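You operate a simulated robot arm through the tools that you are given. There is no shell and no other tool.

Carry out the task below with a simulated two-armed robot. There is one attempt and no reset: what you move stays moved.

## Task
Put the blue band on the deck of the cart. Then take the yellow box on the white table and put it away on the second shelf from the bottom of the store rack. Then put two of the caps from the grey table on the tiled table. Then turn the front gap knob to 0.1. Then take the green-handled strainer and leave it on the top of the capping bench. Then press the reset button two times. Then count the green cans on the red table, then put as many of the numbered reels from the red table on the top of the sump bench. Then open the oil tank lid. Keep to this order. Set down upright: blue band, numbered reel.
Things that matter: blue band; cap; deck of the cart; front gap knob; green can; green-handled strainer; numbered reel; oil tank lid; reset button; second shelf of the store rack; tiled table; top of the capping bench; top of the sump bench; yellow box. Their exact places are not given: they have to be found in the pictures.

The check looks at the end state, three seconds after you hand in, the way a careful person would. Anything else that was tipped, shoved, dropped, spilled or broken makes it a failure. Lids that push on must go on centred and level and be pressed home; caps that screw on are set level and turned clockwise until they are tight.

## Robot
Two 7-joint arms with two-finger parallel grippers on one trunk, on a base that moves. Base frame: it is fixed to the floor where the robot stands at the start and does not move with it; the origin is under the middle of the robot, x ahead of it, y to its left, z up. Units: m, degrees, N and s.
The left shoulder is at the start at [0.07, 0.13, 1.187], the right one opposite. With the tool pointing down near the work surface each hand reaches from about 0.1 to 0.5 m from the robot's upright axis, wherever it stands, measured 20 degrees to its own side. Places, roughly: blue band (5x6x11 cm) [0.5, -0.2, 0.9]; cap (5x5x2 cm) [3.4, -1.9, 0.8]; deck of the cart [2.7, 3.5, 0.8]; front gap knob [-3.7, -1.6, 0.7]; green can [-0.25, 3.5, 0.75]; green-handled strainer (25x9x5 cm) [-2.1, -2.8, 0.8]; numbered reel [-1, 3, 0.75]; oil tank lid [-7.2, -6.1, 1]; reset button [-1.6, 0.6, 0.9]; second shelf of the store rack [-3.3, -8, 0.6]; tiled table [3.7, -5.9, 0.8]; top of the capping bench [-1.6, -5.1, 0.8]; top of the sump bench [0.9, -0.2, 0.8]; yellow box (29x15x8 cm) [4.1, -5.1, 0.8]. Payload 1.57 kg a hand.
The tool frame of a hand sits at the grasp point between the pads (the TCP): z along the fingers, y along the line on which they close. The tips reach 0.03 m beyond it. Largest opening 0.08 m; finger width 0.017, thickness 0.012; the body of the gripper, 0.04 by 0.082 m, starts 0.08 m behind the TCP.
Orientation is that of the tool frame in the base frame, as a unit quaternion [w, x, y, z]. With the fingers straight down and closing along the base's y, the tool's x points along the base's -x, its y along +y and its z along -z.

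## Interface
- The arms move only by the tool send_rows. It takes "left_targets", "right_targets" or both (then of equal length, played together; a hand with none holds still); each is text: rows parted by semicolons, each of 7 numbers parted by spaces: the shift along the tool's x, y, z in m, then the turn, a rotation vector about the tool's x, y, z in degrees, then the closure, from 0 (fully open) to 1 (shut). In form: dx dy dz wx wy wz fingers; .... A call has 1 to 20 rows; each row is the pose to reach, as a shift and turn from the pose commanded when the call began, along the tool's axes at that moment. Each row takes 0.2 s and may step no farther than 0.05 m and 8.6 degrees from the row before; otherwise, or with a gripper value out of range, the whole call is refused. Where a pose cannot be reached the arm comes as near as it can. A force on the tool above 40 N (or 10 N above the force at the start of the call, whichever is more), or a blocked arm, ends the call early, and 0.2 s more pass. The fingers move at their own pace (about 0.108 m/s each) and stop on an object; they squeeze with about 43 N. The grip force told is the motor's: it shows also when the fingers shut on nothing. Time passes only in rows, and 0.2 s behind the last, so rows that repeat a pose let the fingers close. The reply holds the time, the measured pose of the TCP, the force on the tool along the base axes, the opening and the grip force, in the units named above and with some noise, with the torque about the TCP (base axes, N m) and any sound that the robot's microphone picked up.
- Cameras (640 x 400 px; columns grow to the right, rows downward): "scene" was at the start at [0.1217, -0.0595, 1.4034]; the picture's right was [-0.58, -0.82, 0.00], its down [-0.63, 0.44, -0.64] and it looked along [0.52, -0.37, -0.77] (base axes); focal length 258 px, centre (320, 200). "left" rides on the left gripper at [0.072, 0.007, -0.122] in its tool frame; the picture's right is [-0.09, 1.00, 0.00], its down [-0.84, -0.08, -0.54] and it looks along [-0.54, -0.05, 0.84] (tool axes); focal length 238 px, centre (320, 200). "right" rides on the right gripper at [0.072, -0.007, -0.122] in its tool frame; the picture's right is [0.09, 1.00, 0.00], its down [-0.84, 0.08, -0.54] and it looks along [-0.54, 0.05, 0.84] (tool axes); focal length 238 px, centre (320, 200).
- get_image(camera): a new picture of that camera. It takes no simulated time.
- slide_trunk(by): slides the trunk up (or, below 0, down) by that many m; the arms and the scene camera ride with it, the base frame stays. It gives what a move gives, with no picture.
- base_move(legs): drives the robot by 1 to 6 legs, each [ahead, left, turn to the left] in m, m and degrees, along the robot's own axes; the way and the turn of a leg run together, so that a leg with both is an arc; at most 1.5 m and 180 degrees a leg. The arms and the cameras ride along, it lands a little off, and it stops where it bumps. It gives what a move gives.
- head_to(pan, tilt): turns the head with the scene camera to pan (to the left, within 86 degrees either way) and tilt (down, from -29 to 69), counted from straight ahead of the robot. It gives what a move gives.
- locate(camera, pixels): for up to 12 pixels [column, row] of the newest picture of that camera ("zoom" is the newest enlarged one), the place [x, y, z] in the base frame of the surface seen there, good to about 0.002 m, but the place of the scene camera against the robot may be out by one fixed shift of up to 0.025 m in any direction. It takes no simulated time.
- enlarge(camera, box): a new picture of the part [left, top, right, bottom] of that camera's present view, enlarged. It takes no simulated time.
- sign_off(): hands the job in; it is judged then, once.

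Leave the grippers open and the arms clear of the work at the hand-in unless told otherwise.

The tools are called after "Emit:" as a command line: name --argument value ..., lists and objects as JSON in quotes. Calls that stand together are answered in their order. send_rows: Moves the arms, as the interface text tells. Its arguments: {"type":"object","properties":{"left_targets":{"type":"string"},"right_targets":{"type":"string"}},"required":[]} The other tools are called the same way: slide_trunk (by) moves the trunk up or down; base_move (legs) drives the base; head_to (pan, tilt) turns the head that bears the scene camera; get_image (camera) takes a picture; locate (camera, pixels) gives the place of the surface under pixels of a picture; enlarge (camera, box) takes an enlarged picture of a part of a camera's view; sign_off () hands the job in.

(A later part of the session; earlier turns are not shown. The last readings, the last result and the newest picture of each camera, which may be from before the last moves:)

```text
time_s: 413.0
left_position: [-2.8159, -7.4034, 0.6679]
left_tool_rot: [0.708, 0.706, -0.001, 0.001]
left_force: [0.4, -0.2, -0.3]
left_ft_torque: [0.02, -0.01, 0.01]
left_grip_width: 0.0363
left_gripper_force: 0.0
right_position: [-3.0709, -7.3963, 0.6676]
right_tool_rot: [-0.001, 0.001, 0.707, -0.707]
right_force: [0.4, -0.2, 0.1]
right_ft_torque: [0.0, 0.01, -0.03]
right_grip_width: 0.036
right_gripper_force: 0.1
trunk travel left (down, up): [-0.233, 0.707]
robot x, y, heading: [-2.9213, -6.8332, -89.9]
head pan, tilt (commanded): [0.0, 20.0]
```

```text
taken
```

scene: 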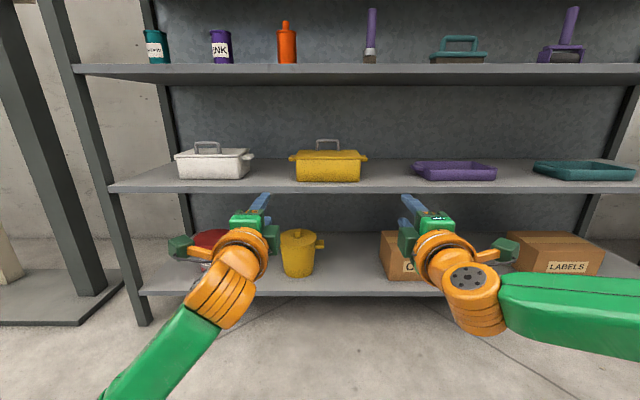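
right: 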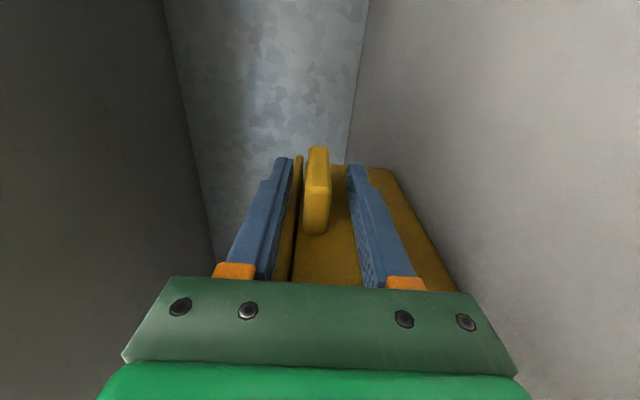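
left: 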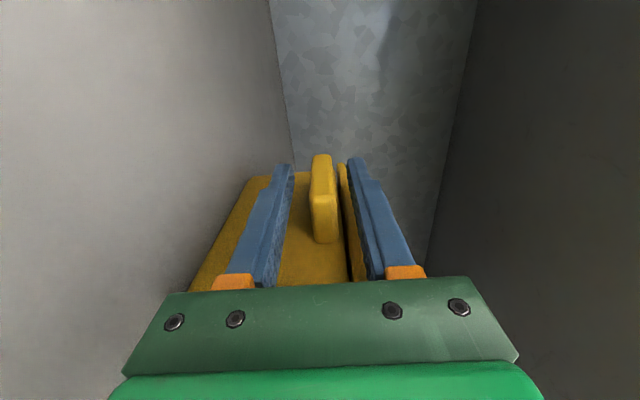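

The yellow box stands neatly on the second shelf. Next: the caps. I raise the trunk and return both hands to tool-down poses; first the trunk.

Emit:
slide_trunk --by 0.4

Emit:
slide_trunk --by 0.192

Emit:
send_rows --right_targets "0.01 0 0 0 0 8.2 0; 0.02 0 0 0 0 16.4 0; 0.03 0 0 0 0 24.6 0; 0.04 0 0 0 0 32.8 0; 0.05 0 0 0 0 41 0; 0.06 0 0 0 0 49.2 0; 0.07 0 0 0 0 57.4 0; 0.08 0 0 0 0 65.6 0; 0.09 0 0 0 0 73.8 0; 0.1 0 0 0 0 82 0; 0.1 0 0 0 0 90 0; 0.1 0 0 0 0 90 0" --left_targets "0.01 0 0 0 0 -8.2 0; 0.02 0 0 0 0 -16.4 0; 0.03 0 0 0 0 -24.6 0; 0.04 0 0 0 0 -32.8 0; 0.05 0 0 0 0 -41 0; 0.06 0 0 0 0 -49.2 0; 0.07 0 0 0 0 -57.4 0; 0.08 0 0 0 0 -65.6 0; 0.09 0 0 0 0 -73.8 0; 0.1 0 0 0 0 -82 0; 0.1 0 0 0 0 -90 0; 0.1 0 0 0 0 -90 0"

Emit:
head_to --pan 0 --tilt 45

Emit:
get_image --camera "scene"

```text
time_s: 416.9
left_position: [-2.817, -7.4024, 1.0677]
left_tool_rot: [0.708, 0.707, -0.001, 0.0]
left_force: [0.9, 0.8, 0.9]
left_ft_torque: [0.0, -0.02, 0.03]
left_grip_width: 0.0359
left_gripper_force: 0.1
right_position: [-3.0714, -7.3969, 1.0688]
right_tool_rot: [-0.001, 0.002, 0.708, -0.707]
right_force: [0.4, -0.8, -0.2]
right_ft_torque: [0.01, -0.03, -0.05]
right_grip_width: 0.0359
right_gripper_force: 0.0
trunk travel left (down, up): [-0.633, 0.307]
robot x, y, heading: [-2.919, -6.834, -89.7]
head pan, tilt (commanded): [0.0, 20.0]
```

```text
time_s: 419.0
left_position: [-2.8157, -7.4027, 1.2611]
left_tool_rot: [0.708, 0.706, -0.001, 0.0]
left_force: [-1.1, 0.7, -0.6]
left_ft_torque: [0.0, -0.01, 0.03]
left_grip_width: 0.036
left_gripper_force: 0.0
right_position: [-3.0721, -7.3958, 1.2603]
right_tool_rot: [-0.001, 0.003, 0.708, -0.707]
right_force: [0.7, 0.4, 0.7]
right_ft_torque: [0.01, -0.02, 0.01]
right_grip_width: 0.036
right_gripper_force: 0.0
trunk travel left (down, up): [-0.825, 0.115]
robot x, y, heading: [-2.9165, -6.8365, -89.7]
head pan, tilt (commanded): [0.0, 20.0]
```

```text
time_s: 421.6
left_position: [-2.7168, -7.4046, 1.2599]
left_tool_rot: [-0.5, -0.5, -0.499, 0.501]
left_force: [0.6, 0.1, -1.1]
left_ft_torque: [0.0, -0.01, -0.03]
left_grip_width: 0.0799
left_gripper_force: 0.1
right_position: [-3.1708, -7.3973, 1.2591]
right_tool_rot: [0.5, 0.503, 0.498, -0.499]
right_force: [0.4, 0.7, 0.1]
right_ft_torque: [-0.03, -0.04, 0.01]
right_grip_width: 0.08
right_gripper_force: 0.1
trunk travel left (down, up): [-0.825, 0.115]
robot x, y, heading: [-2.9154, -6.8333, -89.8]
head pan, tilt (commanded): [0.0, 20.0]
```

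```text
time_s: 422.4
left_position: [-2.7159, -7.4048, 1.2586]
left_tool_rot: [-0.501, -0.501, -0.498, 0.501]
left_force: [-0.3, 0.9, 0.5]
left_ft_torque: [0.03, 0.0, 0.02]
left_grip_width: 0.08
left_gripper_force: 0.0
right_position: [-3.1705, -7.3969, 1.2592]
right_tool_rot: [0.5, 0.502, 0.499, -0.499]
right_force: [-0.4, -0.2, -0.5]
right_ft_torque: [0.03, 0.02, 0.02]
right_grip_width: 0.0797
right_gripper_force: 0.0
trunk travel left (down, up): [-0.825, 0.115]
robot x, y, heading: [-2.9146, -6.8334, -90.0]
head pan, tilt (commanded): [0.0, 45.0]
```

```text
taken
```

scene: 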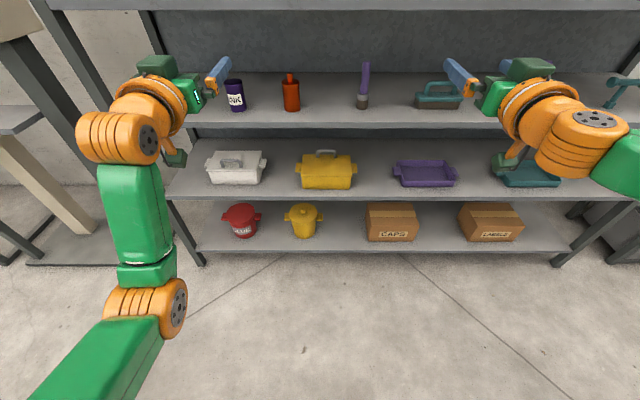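

Both point forward with sideways closing. Now I pitch both back to tool-down while drawing them in.

Emit:
send_rows --right_targets "0.009 0 -0.024 0 7.5 0 0; 0.018 0 -0.048 0 15 0 0; 0.027 0 -0.072 0 22.5 0 0; 0.036 0 -0.096 0 30 0 0; 0.045 0 -0.12 0 37.5 0 0; 0.054 0 -0.144 0 45 0 0; 0.063 0 -0.168 0 52.5 0 0; 0.072 0 -0.192 0 60 0 0; 0.081 0 -0.216 0 67.5 0 0; 0.09 0 -0.24 0 75 0 0; 0.1 0 -0.265 0 82.5 0 0; 0.11 0 -0.29 0 90 0 0; 0.11 0 -0.29 0 90 0 0" --left_targets "0.009 0.006 -0.024 0 7.5 0 0; 0.018 0.012 -0.048 0 15 0 0; 0.027 0.018 -0.072 0 22.5 0 0; 0.036 0.024 -0.096 0 30 0 0; 0.045 0.03 -0.12 0 37.5 0 0; 0.054 0.036 -0.144 0 45 0 0; 0.063 0.042 -0.168 0 52.5 0 0; 0.072 0.048 -0.192 0 60 0 0; 0.081 0.054 -0.216 0 67.5 0 0; 0.09 0.06 -0.24 0 75 0 0; 0.1 0.066 -0.265 0 82.5 0 0; 0.11 0.07 -0.29 0 90 0 0; 0.11 0.07 -0.29 0 90 0 0"

Emit:
get_image --camera "scene"

```text
time_s: 425.2
left_position: [-2.6456, -7.1142, 1.1515]
left_tool_rot: [0.001, 0.708, 0.707, 0.0]
left_force: [-0.7, -0.7, -0.4]
left_ft_torque: [-0.02, 0.01, 0.0]
left_grip_width: 0.0801
left_gripper_force: 0.1
right_position: [-3.1713, -7.1043, 1.1502]
right_tool_rot: [0.0, 0.708, 0.706, 0.001]
right_force: [-0.2, 0.2, 0.4]
right_ft_torque: [-0.01, -0.01, -0.02]
right_grip_width: 0.0798
right_gripper_force: 0.0
trunk travel left (down, up): [-0.825, 0.115]
robot x, y, heading: [-2.9144, -6.8346, -90.0]
head pan, tilt (commanded): [0.0, 45.0]
```

```text
taken
```

scene: 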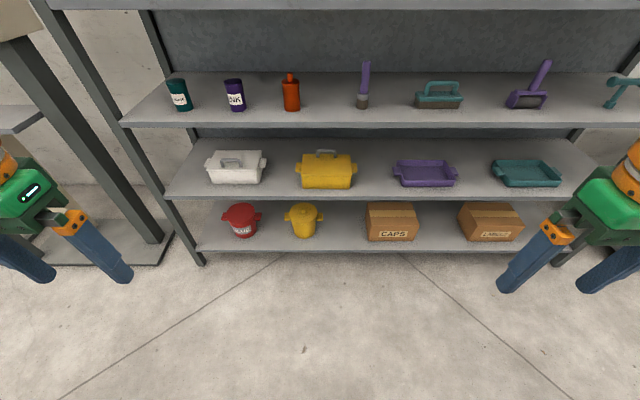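

Both hands are back in natural tool-down poses. Now I drive back east along the aisle: turn left 90°, then 5.1 m.

Emit:
base_move --legs '[[0, -0.05, 90], [0, -0.1, 0], [1.45, 0, 0], [1.45, 0, 0], [1.2, 0, 0]]'

Emit:
head_to --pan 0 --tilt 25

Emit:
get_image --camera "scene"

```text
time_s: 449.3
left_position: [1.3716, -6.6585, 1.1515]
left_tool_rot: [0.002, -0.016, 1.0, 0.001]
left_force: [-0.7, -0.2, 0.2]
left_ft_torque: [-0.02, -0.04, 0.02]
left_grip_width: 0.0801
left_gripper_force: 0.2
right_position: [1.3803, -7.1837, 1.1501]
right_tool_rot: [-0.001, -0.015, 1.0, 0.0]
right_force: [0.8, -0.6, 0.3]
right_ft_torque: [-0.02, 0.0, 0.01]
right_grip_width: 0.0798
right_gripper_force: 0.0
trunk travel left (down, up): [-0.825, 0.115]
robot x, y, heading: [1.1, -6.9406, 2.2]
head pan, tilt (commanded): [0.0, 45.0]
```

```text
time_s: 450.1
left_position: [1.3725, -6.6578, 1.1518]
left_tool_rot: [0.0, -0.016, 1.0, 0.0]
left_force: [0.3, -0.2, -0.3]
left_ft_torque: [0.01, 0.01, -0.01]
left_grip_width: 0.0799
left_gripper_force: 0.0
right_position: [1.381, -7.1834, 1.1504]
right_tool_rot: [-0.002, -0.015, 1.0, 0.001]
right_force: [0.1, 0.5, -0.9]
right_ft_torque: [-0.01, 0.01, -0.02]
right_grip_width: 0.0799
right_gripper_force: 0.0
trunk travel left (down, up): [-0.825, 0.115]
robot x, y, heading: [1.1067, -6.9398, 2.2]
head pan, tilt (commanded): [0.0, 25.0]
```

```text
taken
```

scene: 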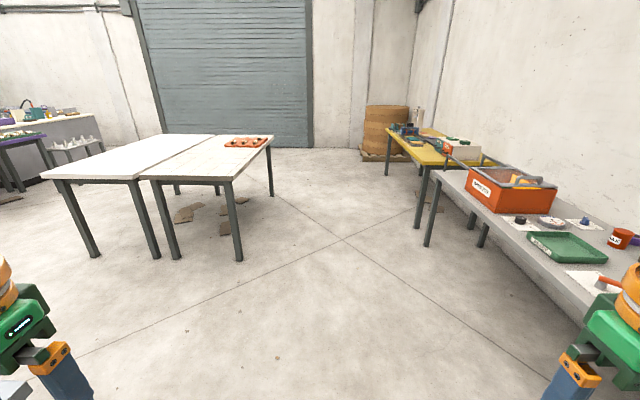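

Clear. Ahead 1.15 m, turn left to north, and drive up the aisle at x≈2.25 to y≈-3.2 first.

Emit:
base_move --legs '[[1.15, 0, -2.2], [0, 0, 90], [1.45, 0, 0], [1.45, 0, 0], [0.8, 0, 0]]'

Emit:
get_image --camera "scene"

```text
time_s: 477.2
left_position: [1.8392, -2.9702, 1.1514]
left_tool_rot: [-0.002, 0.72, -0.694, -0.002]
left_force: [-0.7, 0.7, -0.4]
left_ft_torque: [0.0, 0.01, 0.0]
left_grip_width: 0.08
left_gripper_force: 0.1
right_position: [2.3634, -2.9587, 1.1495]
right_tool_rot: [0.001, 0.719, -0.695, -0.001]
right_force: [0.3, 0.0, 1.2]
right_ft_torque: [0.02, -0.02, 0.02]
right_grip_width: 0.0798
right_gripper_force: 0.0
trunk travel left (down, up): [-0.825, 0.115]
robot x, y, heading: [2.1191, -3.238, 92.3]
head pan, tilt (commanded): [0.0, 25.0]
```

```text
taken
```

scene: 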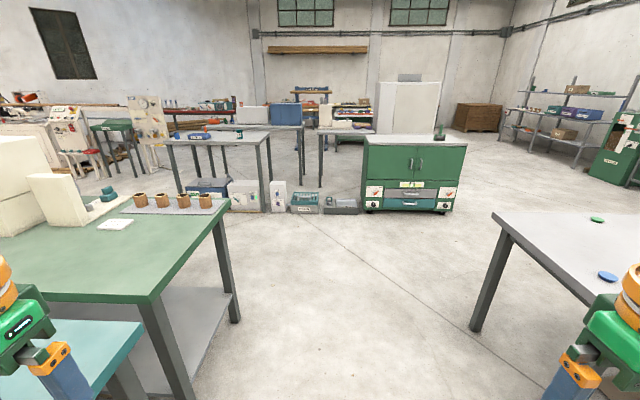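

I see caps on the grey table: a green one at (597,219) and a blue one at (607,276). I locate them and look further right.

Emit:
locate --camera "scene" --pixels '[[597, 219], [607, 276], [495, 213], [560, 280], [470, 328]]'

Emit:
head_to --pan -60 --tilt 30

Emit:
get_image --camera "scene"

```text
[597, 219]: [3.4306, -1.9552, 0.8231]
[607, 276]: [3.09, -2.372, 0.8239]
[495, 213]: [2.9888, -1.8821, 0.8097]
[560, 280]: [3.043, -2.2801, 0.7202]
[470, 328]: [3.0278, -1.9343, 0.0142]
```

```text
time_s: 478.5
left_position: [1.8381, -2.969, 1.1516]
left_tool_rot: [0.001, 0.721, -0.693, -0.002]
left_force: [0.2, -0.7, 0.7]
left_ft_torque: [-0.01, -0.04, 0.0]
left_grip_width: 0.0803
left_gripper_force: 0.1
right_position: [2.364, -2.9578, 1.1486]
right_tool_rot: [0.001, 0.72, -0.694, 0.0]
right_force: [-0.2, -0.2, 0.6]
right_ft_torque: [0.02, 0.03, -0.03]
right_grip_width: 0.0801
right_gripper_force: 0.1
trunk travel left (down, up): [-0.825, 0.115]
robot x, y, heading: [2.1201, -3.2395, 92.6]
head pan, tilt (commanded): [-60.0, 30.0]
```

```text
taken
```

scene: 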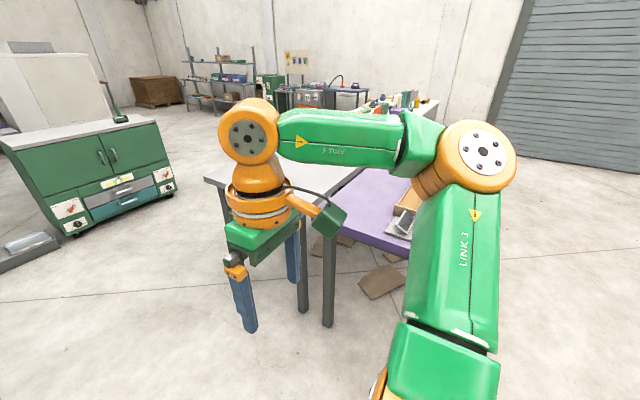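

The blue cap is near the table's west end. I drive 0.95 m north and turn right to face the table's west end.

Emit:
base_move --legs '[[0.95, 0, 0], [0, 0, -92.5]]'

Emit:
head_to --pan 0 --tilt 30

Emit:
get_image --camera "scene"

Emit:
enlarge --camera "scene" --box '[180, 100, 480, 290]'

```text
time_s: 487.4
left_position: [2.3568, -2.0137, 1.1509]
left_tool_rot: [0.001, -0.002, 1.0, 0.002]
left_force: [-0.6, -0.2, 0.4]
left_ft_torque: [-0.01, 0.01, -0.01]
left_grip_width: 0.0799
left_gripper_force: 0.1
right_position: [2.3509, -2.5397, 1.1503]
right_tool_rot: [-0.001, -0.001, 1.0, 0.001]
right_force: [0.3, -0.6, 0.4]
right_ft_torque: [-0.02, -0.02, 0.01]
right_grip_width: 0.0799
right_gripper_force: 0.1
trunk travel left (down, up): [-0.825, 0.115]
robot x, y, heading: [2.0776, -2.2857, 0.5]
head pan, tilt (commanded): [-60.0, 30.0]
```

```text
time_s: 488.7
left_position: [2.3572, -2.0138, 1.1514]
left_tool_rot: [0.001, -0.001, 1.0, 0.001]
left_force: [-0.7, 0.2, -0.2]
left_ft_torque: [0.02, 0.01, -0.01]
left_grip_width: 0.0799
left_gripper_force: 0.0
right_position: [2.3515, -2.5398, 1.1498]
right_tool_rot: [-0.001, -0.001, 1.0, 0.001]
right_force: [0.3, -0.5, 0.2]
right_ft_torque: [0.03, 0.06, 0.0]
right_grip_width: 0.08
right_gripper_force: 0.1
trunk travel left (down, up): [-0.825, 0.115]
robot x, y, heading: [2.0766, -2.2857, 0.6]
head pan, tilt (commanded): [0.0, 30.0]
```

```text
taken
```

scene: 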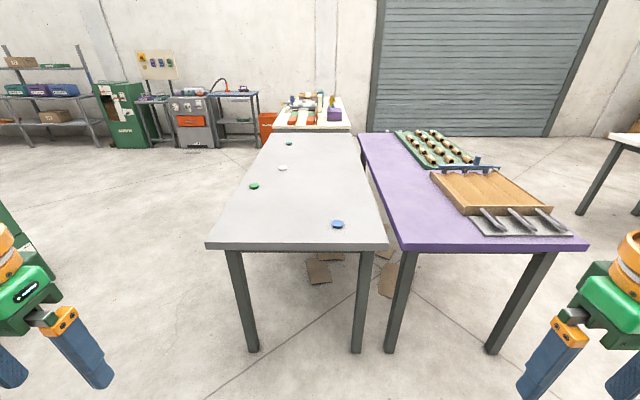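

```text
2.11 times, centred on (330, 195) of scene
```

zoom: 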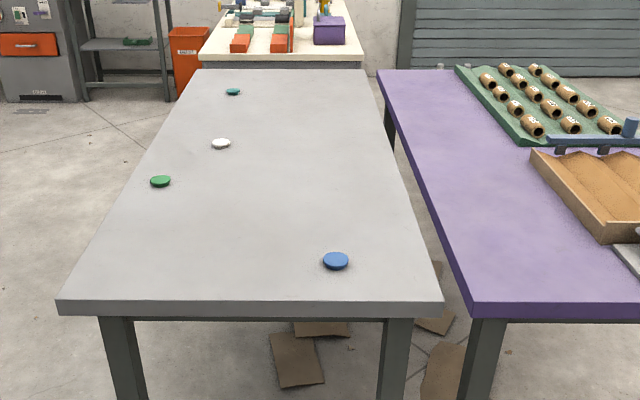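

Four caps lie on the grey table: blue, green, white, teal. I take blue with the right hand from here, later green with the left from the north side. I drive up to the west end.

Emit:
base_move --legs '[[0.6, 0.09, -0.6]]'

Emit:
slide_trunk --by -0.2

Emit:
head_to --pan -10 --tilt 60

Emit:
get_image --camera "right"

Emit:
get_image --camera "scene"

```text
time_s: 492.1
left_position: [2.9599, -1.9261, 1.1512]
left_tool_rot: [0.001, 0.003, 1.0, 0.002]
left_force: [-0.3, 0.4, 1.0]
left_ft_torque: [-0.02, -0.01, -0.02]
left_grip_width: 0.0799
left_gripper_force: 0.1
right_position: [2.9475, -2.4524, 1.1516]
right_tool_rot: [0.0, 0.004, 1.0, 0.001]
right_force: [0.3, -0.4, -0.1]
right_ft_torque: [-0.01, -0.02, -0.02]
right_grip_width: 0.0801
right_gripper_force: 0.0
trunk travel left (down, up): [-0.825, 0.115]
robot x, y, heading: [2.6787, -2.1959, 0.2]
head pan, tilt (commanded): [0.0, 30.0]
```

```text
time_s: 494.3
left_position: [2.9595, -1.9264, 0.9517]
left_tool_rot: [0.001, 0.004, 1.0, 0.001]
left_force: [-0.5, -0.2, -0.1]
left_ft_torque: [0.0, -0.04, 0.0]
left_grip_width: 0.0799
left_gripper_force: 0.1
right_position: [2.9479, -2.4515, 0.9499]
right_tool_rot: [-0.002, 0.005, 1.0, 0.001]
right_force: [-0.5, 0.2, 0.3]
right_ft_torque: [0.0, 0.0, 0.02]
right_grip_width: 0.0799
right_gripper_force: 0.1
trunk travel left (down, up): [-0.625, 0.315]
robot x, y, heading: [2.682, -2.1952, 0.1]
head pan, tilt (commanded): [0.0, 30.0]
```

```text
time_s: 495.2
left_position: [2.9604, -1.9261, 0.9509]
left_tool_rot: [0.0, 0.003, 1.0, 0.001]
left_force: [0.1, 0.1, 0.9]
left_ft_torque: [-0.01, -0.04, 0.04]
left_grip_width: 0.08
left_gripper_force: 0.0
right_position: [2.9475, -2.4506, 0.9496]
right_tool_rot: [-0.001, 0.005, 1.0, 0.001]
right_force: [0.3, -0.1, 0.6]
right_ft_torque: [-0.02, 0.02, 0.0]
right_grip_width: 0.0802
right_gripper_force: 0.0
trunk travel left (down, up): [-0.625, 0.315]
robot x, y, heading: [2.6778, -2.1985, -0.2]
head pan, tilt (commanded): [-10.0, 60.0]
```

```text
taken
```

right: 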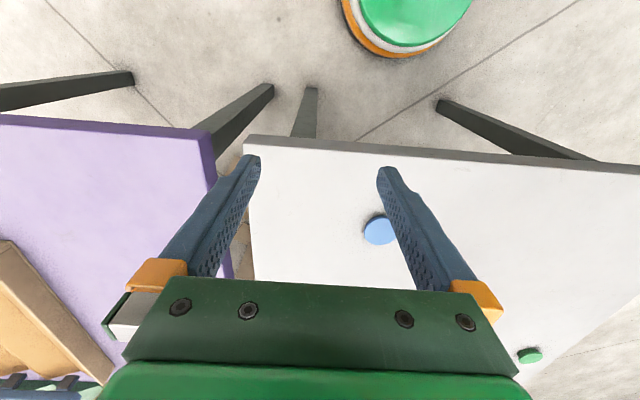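

```text
taken
```

scene: 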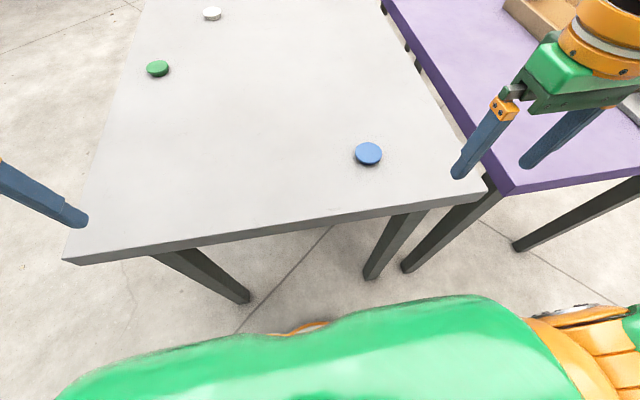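

I locate the blue cap with the right camera (about (378,230)) and also with the scene camera.

Emit:
locate --camera "right" --pixels '[[378, 230], [366, 230], [378, 218], [378, 243], [530, 355], [330, 230]]'

Emit:
locate --camera "scene" --pixels '[[368, 151], [356, 151], [380, 151], [368, 144], [368, 158], [157, 67], [211, 12], [400, 180]]'

```text
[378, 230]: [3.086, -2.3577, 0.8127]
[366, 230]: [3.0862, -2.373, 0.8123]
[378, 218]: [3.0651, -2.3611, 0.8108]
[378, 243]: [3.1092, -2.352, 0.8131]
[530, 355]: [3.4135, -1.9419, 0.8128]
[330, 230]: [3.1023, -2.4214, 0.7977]
```

```text
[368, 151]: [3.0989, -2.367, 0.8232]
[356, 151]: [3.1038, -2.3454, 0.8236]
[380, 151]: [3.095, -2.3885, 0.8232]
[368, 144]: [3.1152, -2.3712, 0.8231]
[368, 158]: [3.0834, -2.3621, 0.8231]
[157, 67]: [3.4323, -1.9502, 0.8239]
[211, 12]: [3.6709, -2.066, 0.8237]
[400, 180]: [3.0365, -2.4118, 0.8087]
```

Blue cap centre ≈(3.088,-2.355), top 0.8125, table 0.798. I move the right hand above it.

Emit:
send_rows --right_targets "-0.035 0.024 0.015 0 0 0 0; -0.07 0.048 0.03 0 0 0 0; -0.105 0.072 0.045 0 0 0 0; -0.1405 0.0956 0.06 0 0 0 0; -0.1405 0.0956 0.06 0 0 0 0"

Emit:
get_image --camera "right"

```text
time_s: 496.4
left_position: [2.9599, -1.9271, 0.952]
left_tool_rot: [0.001, 0.003, 1.0, 0.002]
left_force: [-0.4, 0.1, -0.1]
left_ft_torque: [-0.02, -0.04, -0.01]
left_grip_width: 0.08
left_gripper_force: 0.0
right_position: [3.0883, -2.3598, 0.8915]
right_tool_rot: [0.001, 0.006, 1.0, 0.002]
right_force: [0.3, 0.4, 0.0]
right_ft_torque: [-0.01, -0.03, 0.03]
right_grip_width: 0.0799
right_gripper_force: 0.0
right hand out of reach, approached as far as the arm can: row 4, 5
trunk travel left (down, up): [-0.625, 0.315]
robot x, y, heading: [2.6795, -2.1966, -0.3]
head pan, tilt (commanded): [-10.0, 60.0]
```

```text
taken
```

right: 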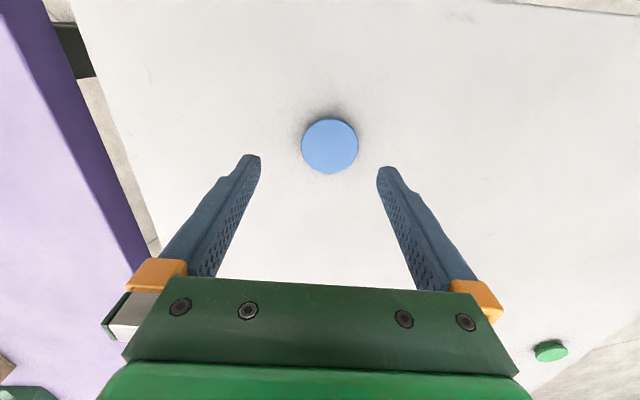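

Emit:
locate --camera "right" --pixels '[[330, 146], [304, 146], [356, 146], [330, 121], [330, 171]]'

```text
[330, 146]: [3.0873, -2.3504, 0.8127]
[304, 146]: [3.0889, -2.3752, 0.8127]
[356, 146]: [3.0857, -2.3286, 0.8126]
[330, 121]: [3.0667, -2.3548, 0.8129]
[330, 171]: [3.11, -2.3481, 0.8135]
```

Centre (3.088,-2.352). I shift 8 mm, lower to z≈0.832 and close.

Emit:
send_rows --right_targets "0 0.008 0.02 0 0 0 0; 0 0.008 0.04 0 0 0 0; 0 0.008 0.0595 0 0 0 0; 0 0.008 0.0595 0 0 0 0; 0 0.008 0.0595 0 0 0 0.3; 0 0.008 0.0595 0 0 0 0.7; 0 0.008 0.0595 0 0 0 1; 0 0.008 0.0595 0 0 0 1"

Emit:
get_image --camera "right"

```text
time_s: 498.2
left_position: [2.9589, -1.9287, 0.9533]
left_tool_rot: [0.003, 0.004, 1.0, 0.003]
left_force: [-0.6, 0.6, 0.3]
left_ft_torque: [0.0, -0.03, 0.02]
left_grip_width: 0.08
left_gripper_force: 0.1
right_position: [3.0839, -2.3531, 0.8312]
right_tool_rot: [0.002, 0.004, 1.0, 0.003]
right_force: [3.9, -13.0, 20.4]
right_ft_torque: [-0.98, 0.11, 0.19]
right_grip_width: 0.0448
right_gripper_force: 43.1
trunk travel left (down, up): [-0.625, 0.315]
robot x, y, heading: [2.6805, -2.1975, -0.1]
head pan, tilt (commanded): [-10.0, 60.0]
```

```text
taken
```

right: 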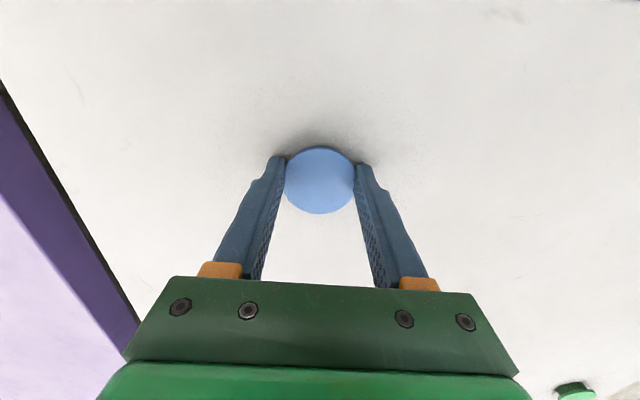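

The cap is gripped (45 mm); the tips press a bit on the table. I lift gently.

Emit:
send_rows --right_targets "0 0 -0.004 0 0 0 1; 0 0 -0.015 0 0 0 1; 0 0 -0.035 0 0 0 1; 0 0 -0.06 0 0 0 1; 0.02 -0.01 -0.09 0 0 0 1; 0.04 -0.03 -0.12 0 0 0 1; 0.06 -0.05 -0.13 0 0 0 1; 0.08 -0.07 -0.13 0 0 0 1; 0.1 -0.08 -0.13 0 0 0 1; 0.12 -0.09 -0.13 0 0 0 1"

Emit:
get_image --camera "right"

```text
time_s: 500.4
left_position: [2.9607, -1.9268, 0.9519]
left_tool_rot: [0.001, 0.004, 1.0, 0.002]
left_force: [0.5, -1.4, 0.7]
left_ft_torque: [0.05, 0.01, -0.01]
left_grip_width: 0.0804
left_gripper_force: 0.1
right_position: [2.9669, -2.4412, 0.9597]
right_tool_rot: [0.0, 0.004, 1.0, 0.003]
right_force: [-0.6, -0.2, -0.2]
right_ft_torque: [0.0, -0.03, 0.01]
right_grip_width: 0.0439
right_gripper_force: 43.1
right hand out of reach, approached as far as the arm can: row 4
trunk travel left (down, up): [-0.625, 0.315]
robot x, y, heading: [2.6806, -2.1953, 0.0]
head pan, tilt (commanded): [-10.0, 60.0]
```

```text
taken
```

right: 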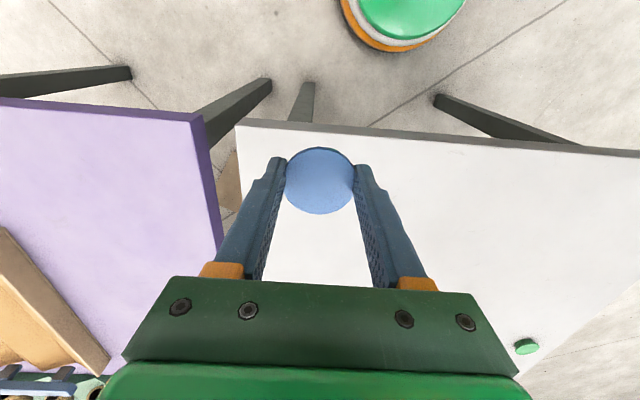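

Blue cap in hand. I raise the trunk, back up, go around to the table's north side and face south at x≈3.27.

Emit:
slide_trunk --by 0.2

Emit:
base_move --legs '[[-0.35, 0, 0], [0, 0.9, 0], [0, 0, -90], [0, 0.94, 0]]'

Emit:
head_to --pan 10 --tilt 50

Emit:
get_image --camera "scene"

Emit:
get_image --camera "left"

```text
time_s: 502.6
left_position: [2.9594, -1.9268, 1.1514]
left_tool_rot: [0.001, 0.003, 1.0, 0.001]
left_force: [0.3, -0.5, -0.2]
left_ft_torque: [0.02, 0.0, -0.02]
left_grip_width: 0.08
left_gripper_force: 0.0
right_position: [2.9661, -2.4404, 1.1602]
right_tool_rot: [-0.001, 0.004, 1.0, 0.001]
right_force: [0.7, 0.3, -0.9]
right_ft_torque: [0.01, 0.01, 0.01]
right_grip_width: 0.0456
right_gripper_force: 43.0
trunk travel left (down, up): [-0.825, 0.115]
robot x, y, heading: [2.6812, -2.1985, -0.2]
head pan, tilt (commanded): [-10.0, 60.0]
```

```text
time_s: 517.5
left_position: [3.5426, -1.5447, 1.1521]
left_tool_rot: [0.002, 0.704, 0.71, 0.001]
left_force: [-0.6, 0.2, -0.3]
left_ft_torque: [-0.02, -0.02, -0.01]
left_grip_width: 0.0803
left_gripper_force: 0.1
right_position: [3.0283, -1.5589, 1.1598]
right_tool_rot: [0.0, 0.705, 0.709, 0.002]
right_force: [0.8, 1.2, 0.0]
right_ft_torque: [0.0, 0.02, -0.01]
right_grip_width: 0.0455
right_gripper_force: 42.9
trunk travel left (down, up): [-0.825, 0.115]
robot x, y, heading: [3.2709, -1.2676, -89.3]
head pan, tilt (commanded): [-10.0, 60.0]
```

```text
time_s: 518.4
left_position: [3.5443, -1.5453, 1.1511]
left_tool_rot: [0.001, 0.704, 0.71, 0.0]
left_force: [-0.9, 0.1, -0.2]
left_ft_torque: [0.01, 0.02, 0.01]
left_grip_width: 0.0801
left_gripper_force: 0.0
right_position: [3.0275, -1.5587, 1.1602]
right_tool_rot: [0.0, 0.705, 0.709, 0.001]
right_force: [-0.3, 0.3, -0.4]
right_ft_torque: [0.01, 0.02, 0.0]
right_grip_width: 0.0453
right_gripper_force: 42.5
trunk travel left (down, up): [-0.825, 0.115]
robot x, y, heading: [3.2658, -1.2682, -89.6]
head pan, tilt (commanded): [10.0, 50.0]
```

```text
taken
```

scene: 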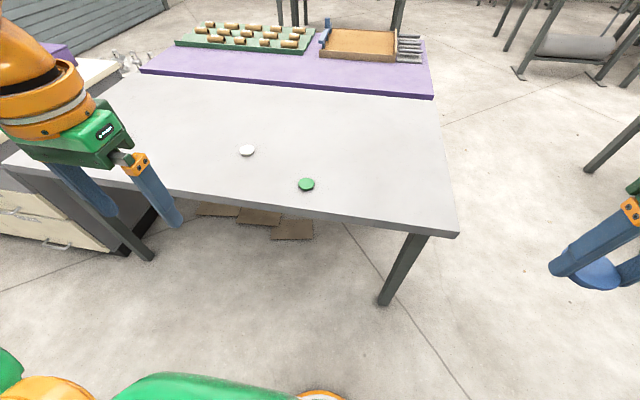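

```text
taken
```

left: 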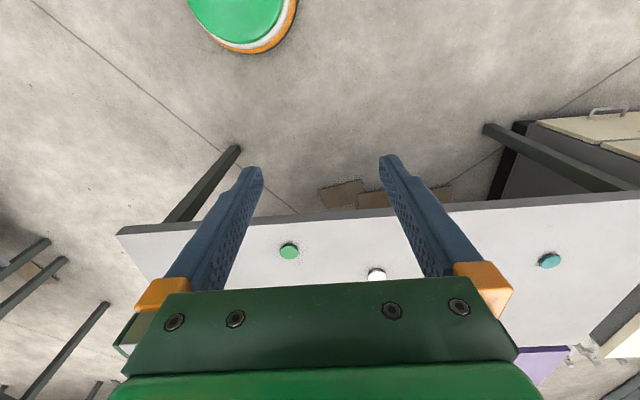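

I move 0.26 m up to the table, lower the trunk 0.2, and look with the left hand.

Emit:
base_move --legs '[[0.26, 0, 0]]'

Emit:
slide_trunk --by -0.2

Emit:
get_image --camera "left"

```text
time_s: 520.2
left_position: [3.5475, -1.8033, 1.1525]
left_tool_rot: [0.003, 0.704, 0.71, -0.002]
left_force: [0.5, 0.7, 0.0]
left_ft_torque: [-0.01, -0.01, -0.03]
left_grip_width: 0.0801
left_gripper_force: 0.0
right_position: [3.0326, -1.8176, 1.1608]
right_tool_rot: [0.001, 0.705, 0.709, 0.001]
right_force: [-0.2, 0.0, 0.2]
right_ft_torque: [0.0, -0.01, -0.03]
right_grip_width: 0.0457
right_gripper_force: 43.1
trunk travel left (down, up): [-0.825, 0.115]
robot x, y, heading: [3.2758, -1.5318, -89.3]
head pan, tilt (commanded): [10.0, 50.0]
```

```text
time_s: 522.4
left_position: [3.5482, -1.8047, 0.9513]
left_tool_rot: [0.002, 0.704, 0.71, 0.0]
left_force: [-0.1, -0.7, 0.7]
left_ft_torque: [-0.01, 0.01, 0.0]
left_grip_width: 0.08
left_gripper_force: 0.2
right_position: [3.0322, -1.821, 0.9596]
right_tool_rot: [-0.001, 0.705, 0.709, 0.002]
right_force: [0.6, 0.4, -0.1]
right_ft_torque: [0.0, -0.01, 0.0]
right_grip_width: 0.0454
right_gripper_force: 43.4
trunk travel left (down, up): [-0.625, 0.315]
robot x, y, heading: [3.2725, -1.5294, -89.3]
head pan, tilt (commanded): [10.0, 50.0]
```

```text
taken
```

left: 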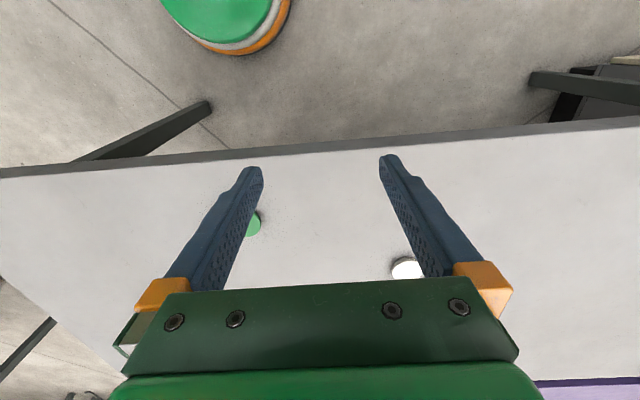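

The green cap is partly behind the left finger at (253,224). I move the left hand above (3.42,-1.939).

Emit:
send_rows --left_targets "-0.034 -0.032 0.014 0 0 0 0; -0.067 -0.064 0.028 0 0 0 0; -0.1 -0.096 0.042 0 0 0 0; -0.134 -0.128 0.055 0 0 0 0; -0.134 -0.128 0.055 0 0 0 0"

Emit:
get_image --camera "left"

```text
time_s: 523.6
left_position: [3.4194, -1.9405, 0.8949]
left_tool_rot: [0.002, 0.704, 0.71, -0.001]
left_force: [-0.4, 0.1, -0.6]
left_ft_torque: [0.02, 0.0, -0.02]
left_grip_width: 0.08
left_gripper_force: 0.1
right_position: [3.0337, -1.8196, 0.9595]
right_tool_rot: [0.0, 0.706, 0.708, 0.001]
right_force: [0.1, 0.4, 0.3]
right_ft_torque: [-0.01, 0.01, 0.01]
right_grip_width: 0.0456
right_gripper_force: 42.7
trunk travel left (down, up): [-0.625, 0.315]
robot x, y, heading: [3.2727, -1.5308, -89.1]
head pan, tilt (commanded): [10.0, 50.0]
```

```text
taken
```

left: 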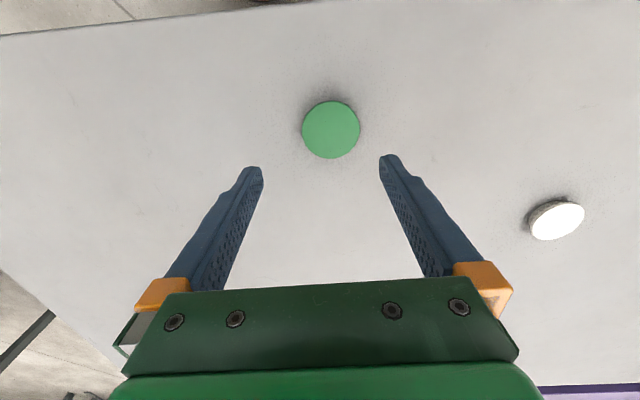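

Emit:
locate --camera "left" --pixels '[[331, 129], [304, 129], [358, 129], [331, 103], [331, 156], [331, 180]]'

```text
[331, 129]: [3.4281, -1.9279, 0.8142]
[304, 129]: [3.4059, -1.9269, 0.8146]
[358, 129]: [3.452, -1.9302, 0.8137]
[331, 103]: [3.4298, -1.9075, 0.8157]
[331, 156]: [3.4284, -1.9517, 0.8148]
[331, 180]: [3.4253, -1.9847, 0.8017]
```

Green cap centre (3.429,-1.930), top 0.8145. I shift, lower to 0.834, close and lift.

Emit:
send_rows --left_targets "0.0109 0.0096 0.02 0 0 0 0; 0.0109 0.0096 0.04 0 0 0 0; 0.0109 0.0096 0.061 0 0 0 0; 0.0109 0.0096 0.061 0 0 0 0; 0.0109 0.0096 0.061 0 0 0 0.3; 0.0109 0.0096 0.061 0 0 0 0.7; 0.0109 0.0096 0.061 0 0 0 1; 0.0109 0.0096 0.061 0 0 0 1"

Emit:
get_image --camera "left"

```text
time_s: 525.4
left_position: [3.429, -1.9333, 0.8359]
left_tool_rot: [0.002, 0.705, 0.71, 0.0]
left_force: [0.1, -0.3, 0.5]
left_ft_torque: [0.0, 0.03, 0.01]
left_grip_width: 0.0441
left_gripper_force: 42.9
right_position: [3.0324, -1.8203, 0.9603]
right_tool_rot: [0.0, 0.705, 0.709, 0.002]
right_force: [0.0, -0.1, 0.2]
right_ft_torque: [0.0, -0.02, 0.0]
right_grip_width: 0.0452
right_gripper_force: 43.1
trunk travel left (down, up): [-0.625, 0.315]
robot x, y, heading: [3.2742, -1.5234, -89.4]
head pan, tilt (commanded): [10.0, 50.0]
```

```text
taken
```

left: 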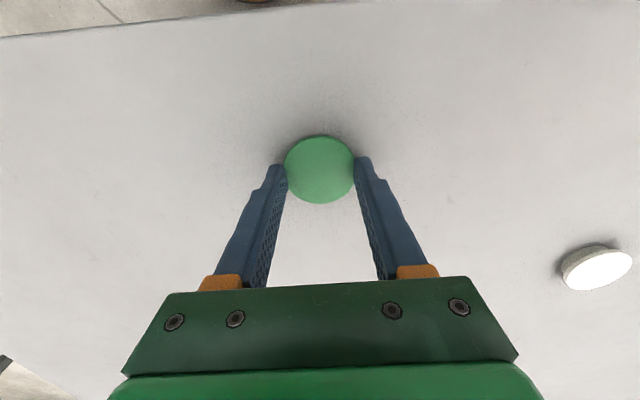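

Gripped. I lift it and draw the left hand back.

Emit:
send_rows --left_targets "0 0 -0.015 0 0 0 1; 0 0 -0.04 0 0 0 1; 0 0 -0.07 0 0 0 1; 0.03 0.02 -0.1 0 0 0 1; 0.06 0.045 -0.12 0 0 0 1; 0.09 0.07 -0.12 0 0 0 1; 0.12 0.095 -0.12 0 0 0 1; 0.13 0.11 -0.12 0 0 0 1"

Emit:
slide_trunk --by 0.2

Emit:
get_image --camera "left"

Emit:
get_image --camera "right"

```text
time_s: 527.2
left_position: [3.5398, -1.8001, 0.9559]
left_tool_rot: [0.001, 0.705, 0.71, 0.0]
left_force: [-0.4, 0.1, 0.3]
left_ft_torque: [0.0, 0.01, 0.02]
left_grip_width: 0.0439
left_gripper_force: 42.8
right_position: [3.0316, -1.8191, 0.9596]
right_tool_rot: [0.0, 0.705, 0.709, 0.002]
right_force: [-0.3, -0.7, -0.2]
right_ft_torque: [0.01, 0.0, -0.01]
right_grip_width: 0.0454
right_gripper_force: 42.8
trunk travel left (down, up): [-0.625, 0.315]
robot x, y, heading: [3.2706, -1.5283, -89.4]
head pan, tilt (commanded): [10.0, 50.0]
```

```text
time_s: 529.4
left_position: [3.5394, -1.8005, 1.1555]
left_tool_rot: [0.002, 0.704, 0.71, -0.001]
left_force: [0.7, 0.0, -0.6]
left_ft_torque: [-0.06, 0.01, 0.01]
left_grip_width: 0.0449
left_gripper_force: 42.7
right_position: [3.0324, -1.8199, 1.1602]
right_tool_rot: [0.0, 0.705, 0.709, 0.001]
right_force: [0.2, -0.5, 0.8]
right_ft_torque: [-0.01, 0.01, -0.01]
right_grip_width: 0.0458
right_gripper_force: 43.4
trunk travel left (down, up): [-0.825, 0.115]
robot x, y, heading: [3.2747, -1.5306, -89.3]
head pan, tilt (commanded): [10.0, 50.0]
```

```text
taken
```

left: 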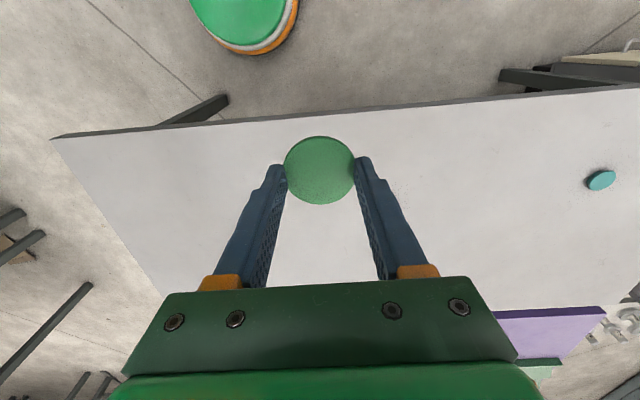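

```text
taken
```

right: 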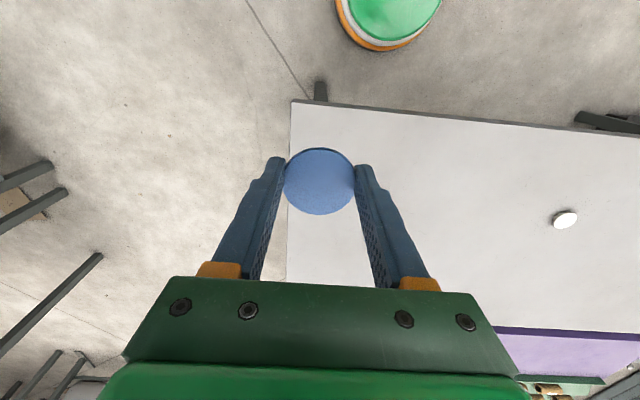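

Both caps are in hand. I drive to the tiled table: back 0.25, strafe right to x≈2.2, then south to y≈-5.85, and turn left to face its west end.

Emit:
base_move --legs '[[-0.25, 0, 0], [0, -1.05, -0.7], [1.45, 0, 0], [1.45, 0, 0], [1.3, 0, 0]]'

Emit:
head_to --pan 40 --tilt 35

Emit:
get_image --camera "scene"

```text
time_s: 556.0
left_position: [2.4475, -5.7623, 1.1559]
left_tool_rot: [0.001, 0.714, 0.7, 0.0]
left_force: [-0.4, 0.6, 0.0]
left_ft_torque: [-0.01, 0.01, -0.03]
left_grip_width: 0.0455
left_gripper_force: 42.8
right_position: [1.9405, -5.7664, 1.161]
right_tool_rot: [0.0, 0.716, 0.698, 0.001]
right_force: [0.6, -0.3, 0.2]
right_ft_torque: [-0.01, 0.0, 0.03]
right_grip_width: 0.0457
right_gripper_force: 43.3
trunk travel left (down, up): [-0.825, 0.115]
robot x, y, heading: [2.1865, -5.4857, -90.9]
head pan, tilt (commanded): [10.0, 50.0]
```

```text
time_s: 556.9
left_position: [2.4462, -5.762, 1.156]
left_tool_rot: [0.001, 0.715, 0.699, 0.001]
left_force: [0.1, -0.1, -0.2]
left_ft_torque: [0.0, -0.04, 0.03]
left_grip_width: 0.0453
left_gripper_force: 42.8
right_position: [1.94, -5.769, 1.1608]
right_tool_rot: [0.0, 0.716, 0.699, 0.002]
right_force: [-0.5, -1.0, 0.3]
right_ft_torque: [0.02, -0.03, -0.02]
right_grip_width: 0.0456
right_gripper_force: 43.0
trunk travel left (down, up): [-0.825, 0.115]
robot x, y, heading: [2.1878, -5.4885, -91.0]
head pan, tilt (commanded): [40.0, 35.0]
```

```text
taken
```

scene: 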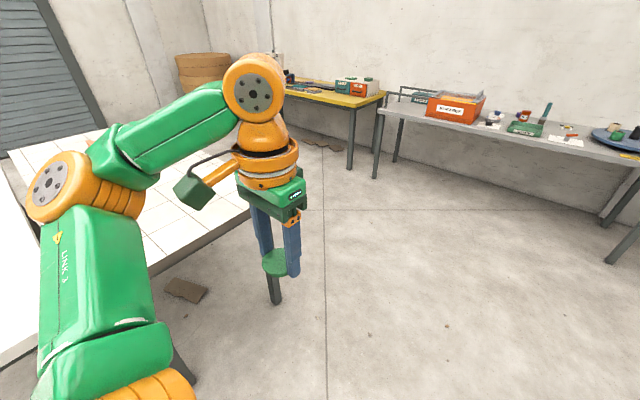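

I go 0.38 m further south and turn left to face the tiled table's end.

Emit:
base_move --legs '[[0.38, 0, 0], [0, 0, 91]]'

Emit:
head_to --pan 0 --tilt 40

Emit:
get_image --camera "scene"

```text
time_s: 563.2
left_position: [2.4545, -5.5933, 1.1544]
left_tool_rot: [0.001, -0.007, 1.0, 0.002]
left_force: [-0.4, 0.8, 1.0]
left_ft_torque: [0.01, 0.02, 0.0]
left_grip_width: 0.0457
left_gripper_force: 43.3
right_position: [2.4773, -6.0981, 1.1608]
right_tool_rot: [-0.001, -0.006, 1.0, 0.001]
right_force: [-0.3, -0.2, -0.1]
right_ft_torque: [-0.01, -0.01, 0.0]
right_grip_width: 0.0457
right_gripper_force: 43.0
trunk travel left (down, up): [-0.825, 0.115]
robot x, y, heading: [2.1839, -5.8611, 1.2]
head pan, tilt (commanded): [40.0, 35.0]
```

```text
time_s: 564.3
left_position: [2.4529, -5.5915, 1.1549]
left_tool_rot: [0.001, -0.008, 1.0, 0.002]
left_force: [0.5, -0.6, -0.4]
left_ft_torque: [0.03, 0.02, 0.0]
left_grip_width: 0.0453
left_gripper_force: 42.7
right_position: [2.4767, -6.0992, 1.1604]
right_tool_rot: [-0.001, -0.006, 1.0, 0.001]
right_force: [-0.7, 0.5, 0.2]
right_ft_torque: [0.02, 0.02, 0.01]
right_grip_width: 0.0457
right_gripper_force: 43.2
trunk travel left (down, up): [-0.825, 0.115]
robot x, y, heading: [2.184, -5.858, 1.1]
head pan, tilt (commanded): [0.0, 40.0]
```

```text
taken
```

scene: 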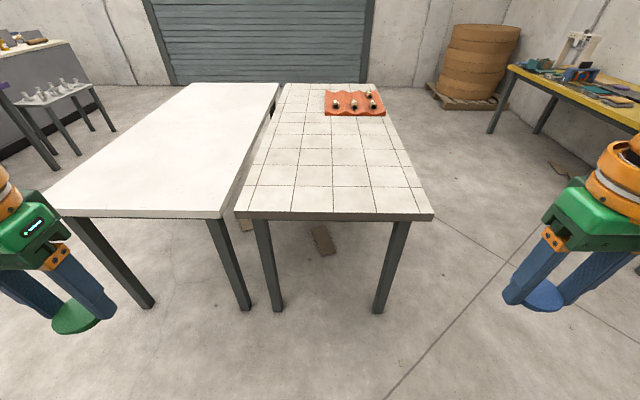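

The tiled table is ahead on the right. I measure its west edge and surface.

Emit:
locate --camera "scene" --pixels '[[242, 209], [427, 210], [300, 195], [370, 195], [335, 205], [220, 212], [300, 170], [370, 170]]'

```text
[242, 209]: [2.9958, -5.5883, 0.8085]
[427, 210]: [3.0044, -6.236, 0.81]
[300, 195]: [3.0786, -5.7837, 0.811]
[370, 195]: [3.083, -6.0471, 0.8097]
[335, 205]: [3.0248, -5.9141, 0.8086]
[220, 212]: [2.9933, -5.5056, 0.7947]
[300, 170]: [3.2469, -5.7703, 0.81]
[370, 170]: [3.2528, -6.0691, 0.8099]
```

Table top z≈0.80, west edge x≈2.985, y -5.575…-6.225. I drive 0.5 m up to it and lower the trunk 0.2.

Emit:
base_move --legs '[[0.5, -0.05, -1.1]]'

Emit:
slide_trunk --by -0.2

Emit:
get_image --camera "right"

Emit:
locate --camera "right" --pixels '[[420, 170], [450, 180], [420, 200]]'

```text
time_s: 567.2
left_position: [2.9487, -5.6391, 1.1554]
left_tool_rot: [0.002, -0.002, 1.0, 0.001]
left_force: [0.2, 0.1, 0.1]
left_ft_torque: [-0.03, -0.02, 0.01]
left_grip_width: 0.0456
left_gripper_force: 43.4
right_position: [2.9659, -6.147, 1.1608]
right_tool_rot: [0.0, -0.001, 1.0, 0.0]
right_force: [-0.5, 0.6, 0.3]
right_ft_torque: [-0.02, -0.04, 0.01]
right_grip_width: 0.0456
right_gripper_force: 43.1
trunk travel left (down, up): [-0.825, 0.115]
robot x, y, heading: [2.6787, -5.9058, 0.1]
head pan, tilt (commanded): [0.0, 40.0]
```

```text
time_s: 569.4
left_position: [2.9511, -5.639, 0.9552]
left_tool_rot: [0.001, -0.001, 1.0, 0.001]
left_force: [-0.2, 0.2, -0.4]
left_ft_torque: [-0.03, 0.01, 0.0]
left_grip_width: 0.0453
left_gripper_force: 42.6
right_position: [2.9677, -6.1465, 0.9592]
right_tool_rot: [-0.001, 0.0, 1.0, 0.0]
right_force: [-0.3, 0.3, -0.1]
right_ft_torque: [0.0, 0.0, -0.01]
right_grip_width: 0.0454
right_gripper_force: 43.3
trunk travel left (down, up): [-0.625, 0.315]
robot x, y, heading: [2.6788, -5.9068, 0.3]
head pan, tilt (commanded): [0.0, 40.0]
```

```text
taken
```

right: 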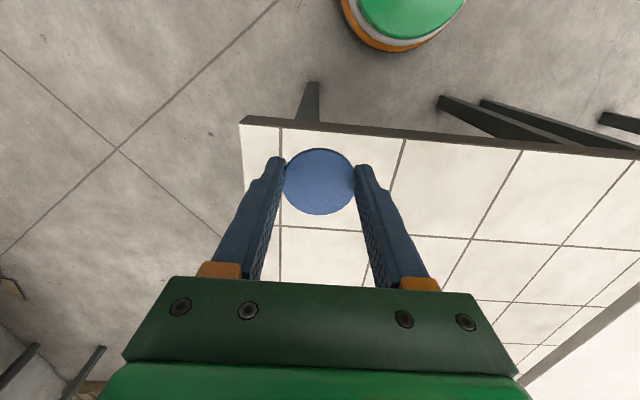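

```text
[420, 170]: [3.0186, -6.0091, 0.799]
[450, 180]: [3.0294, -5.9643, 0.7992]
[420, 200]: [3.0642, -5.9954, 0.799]
```

Table surface 0.799. I bring both caps over the table: right to (3.09,-6.06), left to (3.09,-5.755), about 3 cm above the surface.

Emit:
send_rows --right_targets "-0.024 0.017 0.01 0 0 0 1; -0.049 0.035 0.025 0 0 0 1; -0.073 0.052 0.045 0 0 0 1; -0.098 0.069 0.07 0 0 0 1; -0.122 0.0865 0.099 0 0 0 1; -0.122 0.0865 0.099 0 0 0 1" --left_targets "-0.028 -0.023 0.01 0 0 0 1; -0.056 -0.046 0.025 0 0 0 1; -0.083 -0.07 0.045 0 0 0 1; -0.111 -0.093 0.068 0 0 0 1; -0.139 -0.116 0.093 0 0 0 1; -0.139 -0.116 0.093 0 0 0 1"

Emit:
get_image --camera "scene"

```text
time_s: 570.8
left_position: [3.0886, -5.7549, 0.8635]
left_tool_rot: [0.001, 0.0, 1.0, 0.001]
left_force: [-0.1, -0.1, -0.1]
left_ft_torque: [-0.05, -0.03, 0.01]
left_grip_width: 0.0455
left_gripper_force: 42.6
right_position: [3.0887, -6.0585, 0.8617]
right_tool_rot: [0.001, 0.0, 1.0, 0.001]
right_force: [-0.8, 0.0, -0.4]
right_ft_torque: [-0.03, -0.01, -0.01]
right_grip_width: 0.0456
right_gripper_force: 43.1
trunk travel left (down, up): [-0.625, 0.315]
robot x, y, heading: [2.6766, -5.903, 0.5]
head pan, tilt (commanded): [0.0, 40.0]
```

```text
taken
```

scene: 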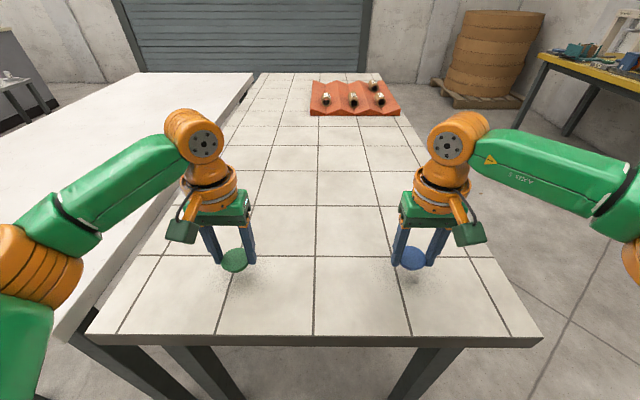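

Both are over the table. I lower the last 2.8 cm.

Emit:
send_rows --right_targets "0 0 0.012 0 0 0 1; 0 0 0.022 0 0 0 1; 0 0 0.027 0 0 0 1; 0 0 0.029 0 0 0 1" --left_targets "0 0 0.012 0 0 0 1; 0 0 0.022 0 0 0 1; 0 0 0.026 0 0 0 1; 0 0 0.028 0 0 0 1"

```text
time_s: 571.8
left_position: [3.09, -5.7557, 0.8339]
left_tool_rot: [0.001, -0.001, 1.0, 0.002]
left_force: [0.2, 0.2, -0.8]
left_ft_torque: [-0.01, -0.01, -0.01]
left_grip_width: 0.0455
left_gripper_force: 42.7
right_position: [3.089, -6.0611, 0.8322]
right_tool_rot: [-0.002, 0.0, 1.0, 0.002]
right_force: [-0.3, 0.1, -0.2]
right_ft_torque: [0.02, 0.01, -0.03]
right_grip_width: 0.0454
right_gripper_force: 43.0
trunk travel left (down, up): [-0.625, 0.315]
robot x, y, heading: [2.6764, -5.9044, 0.3]
head pan, tilt (commanded): [0.0, 40.0]
```

Emit:
send_rows --right_targets "0 0 0.001 0 0 0 1; 0 0 0.002 0 0 0 1; 0 0 0.002 0 0 0 1" --left_targets "0 0 0.001 0 0 0 1; 0 0 0.002 0 0 0 1; 0 0 0.002 0 0 0 1"

```text
time_s: 572.6
left_position: [3.09, -5.7557, 0.8342]
left_tool_rot: [0.003, -0.001, 1.0, 0.001]
left_force: [5.1, 2.9, 18.2]
left_ft_torque: [0.18, -0.06, -0.02]
left_grip_width: 0.0456
left_gripper_force: 43.0
right_position: [3.0878, -6.0603, 0.8321]
right_tool_rot: [0.0, -0.001, 1.0, 0.002]
right_force: [-0.4, 0.3, 0.5]
right_ft_torque: [-0.02, 0.04, 0.0]
right_grip_width: 0.0455
right_gripper_force: 43.5
trunk travel left (down, up): [-0.625, 0.315]
robot x, y, heading: [2.6731, -5.9051, 0.5]
head pan, tilt (commanded): [0.0, 40.0]
```

Left cap touches. I lower the right one 2 mm more, and release the left.

Emit:
send_rows --right_targets "0 0 0.001 0 0 0 1; 0 0 0.002 0 0 0 1; 0 0 0.002 0 0 0 1; 0 0 0.002 0 0 0 1" --left_targets "0 0 -0.001 0 0 0 0.7; 0 0 -0.001 0 0 0 0.4; 0 0 -0.001 0 0 0 0; 0 0 -0.001 0 0 0 0"

```text
time_s: 573.6
left_position: [3.0901, -5.7559, 0.8336]
left_tool_rot: [0.003, -0.001, 1.0, 0.0]
left_force: [-0.5, -0.3, -1.3]
left_ft_torque: [0.01, 0.02, -0.01]
left_grip_width: 0.0802
left_gripper_force: 0.0
right_position: [3.087, -6.0609, 0.8306]
right_tool_rot: [0.003, -0.001, 1.0, 0.002]
right_force: [7.0, -6.0, 24.5]
right_ft_torque: [-0.82, -0.04, 0.16]
right_grip_width: 0.0455
right_gripper_force: 42.9
trunk travel left (down, up): [-0.625, 0.315]
robot x, y, heading: [2.6791, -5.9056, 0.5]
head pan, tilt (commanded): [0.0, 40.0]
```

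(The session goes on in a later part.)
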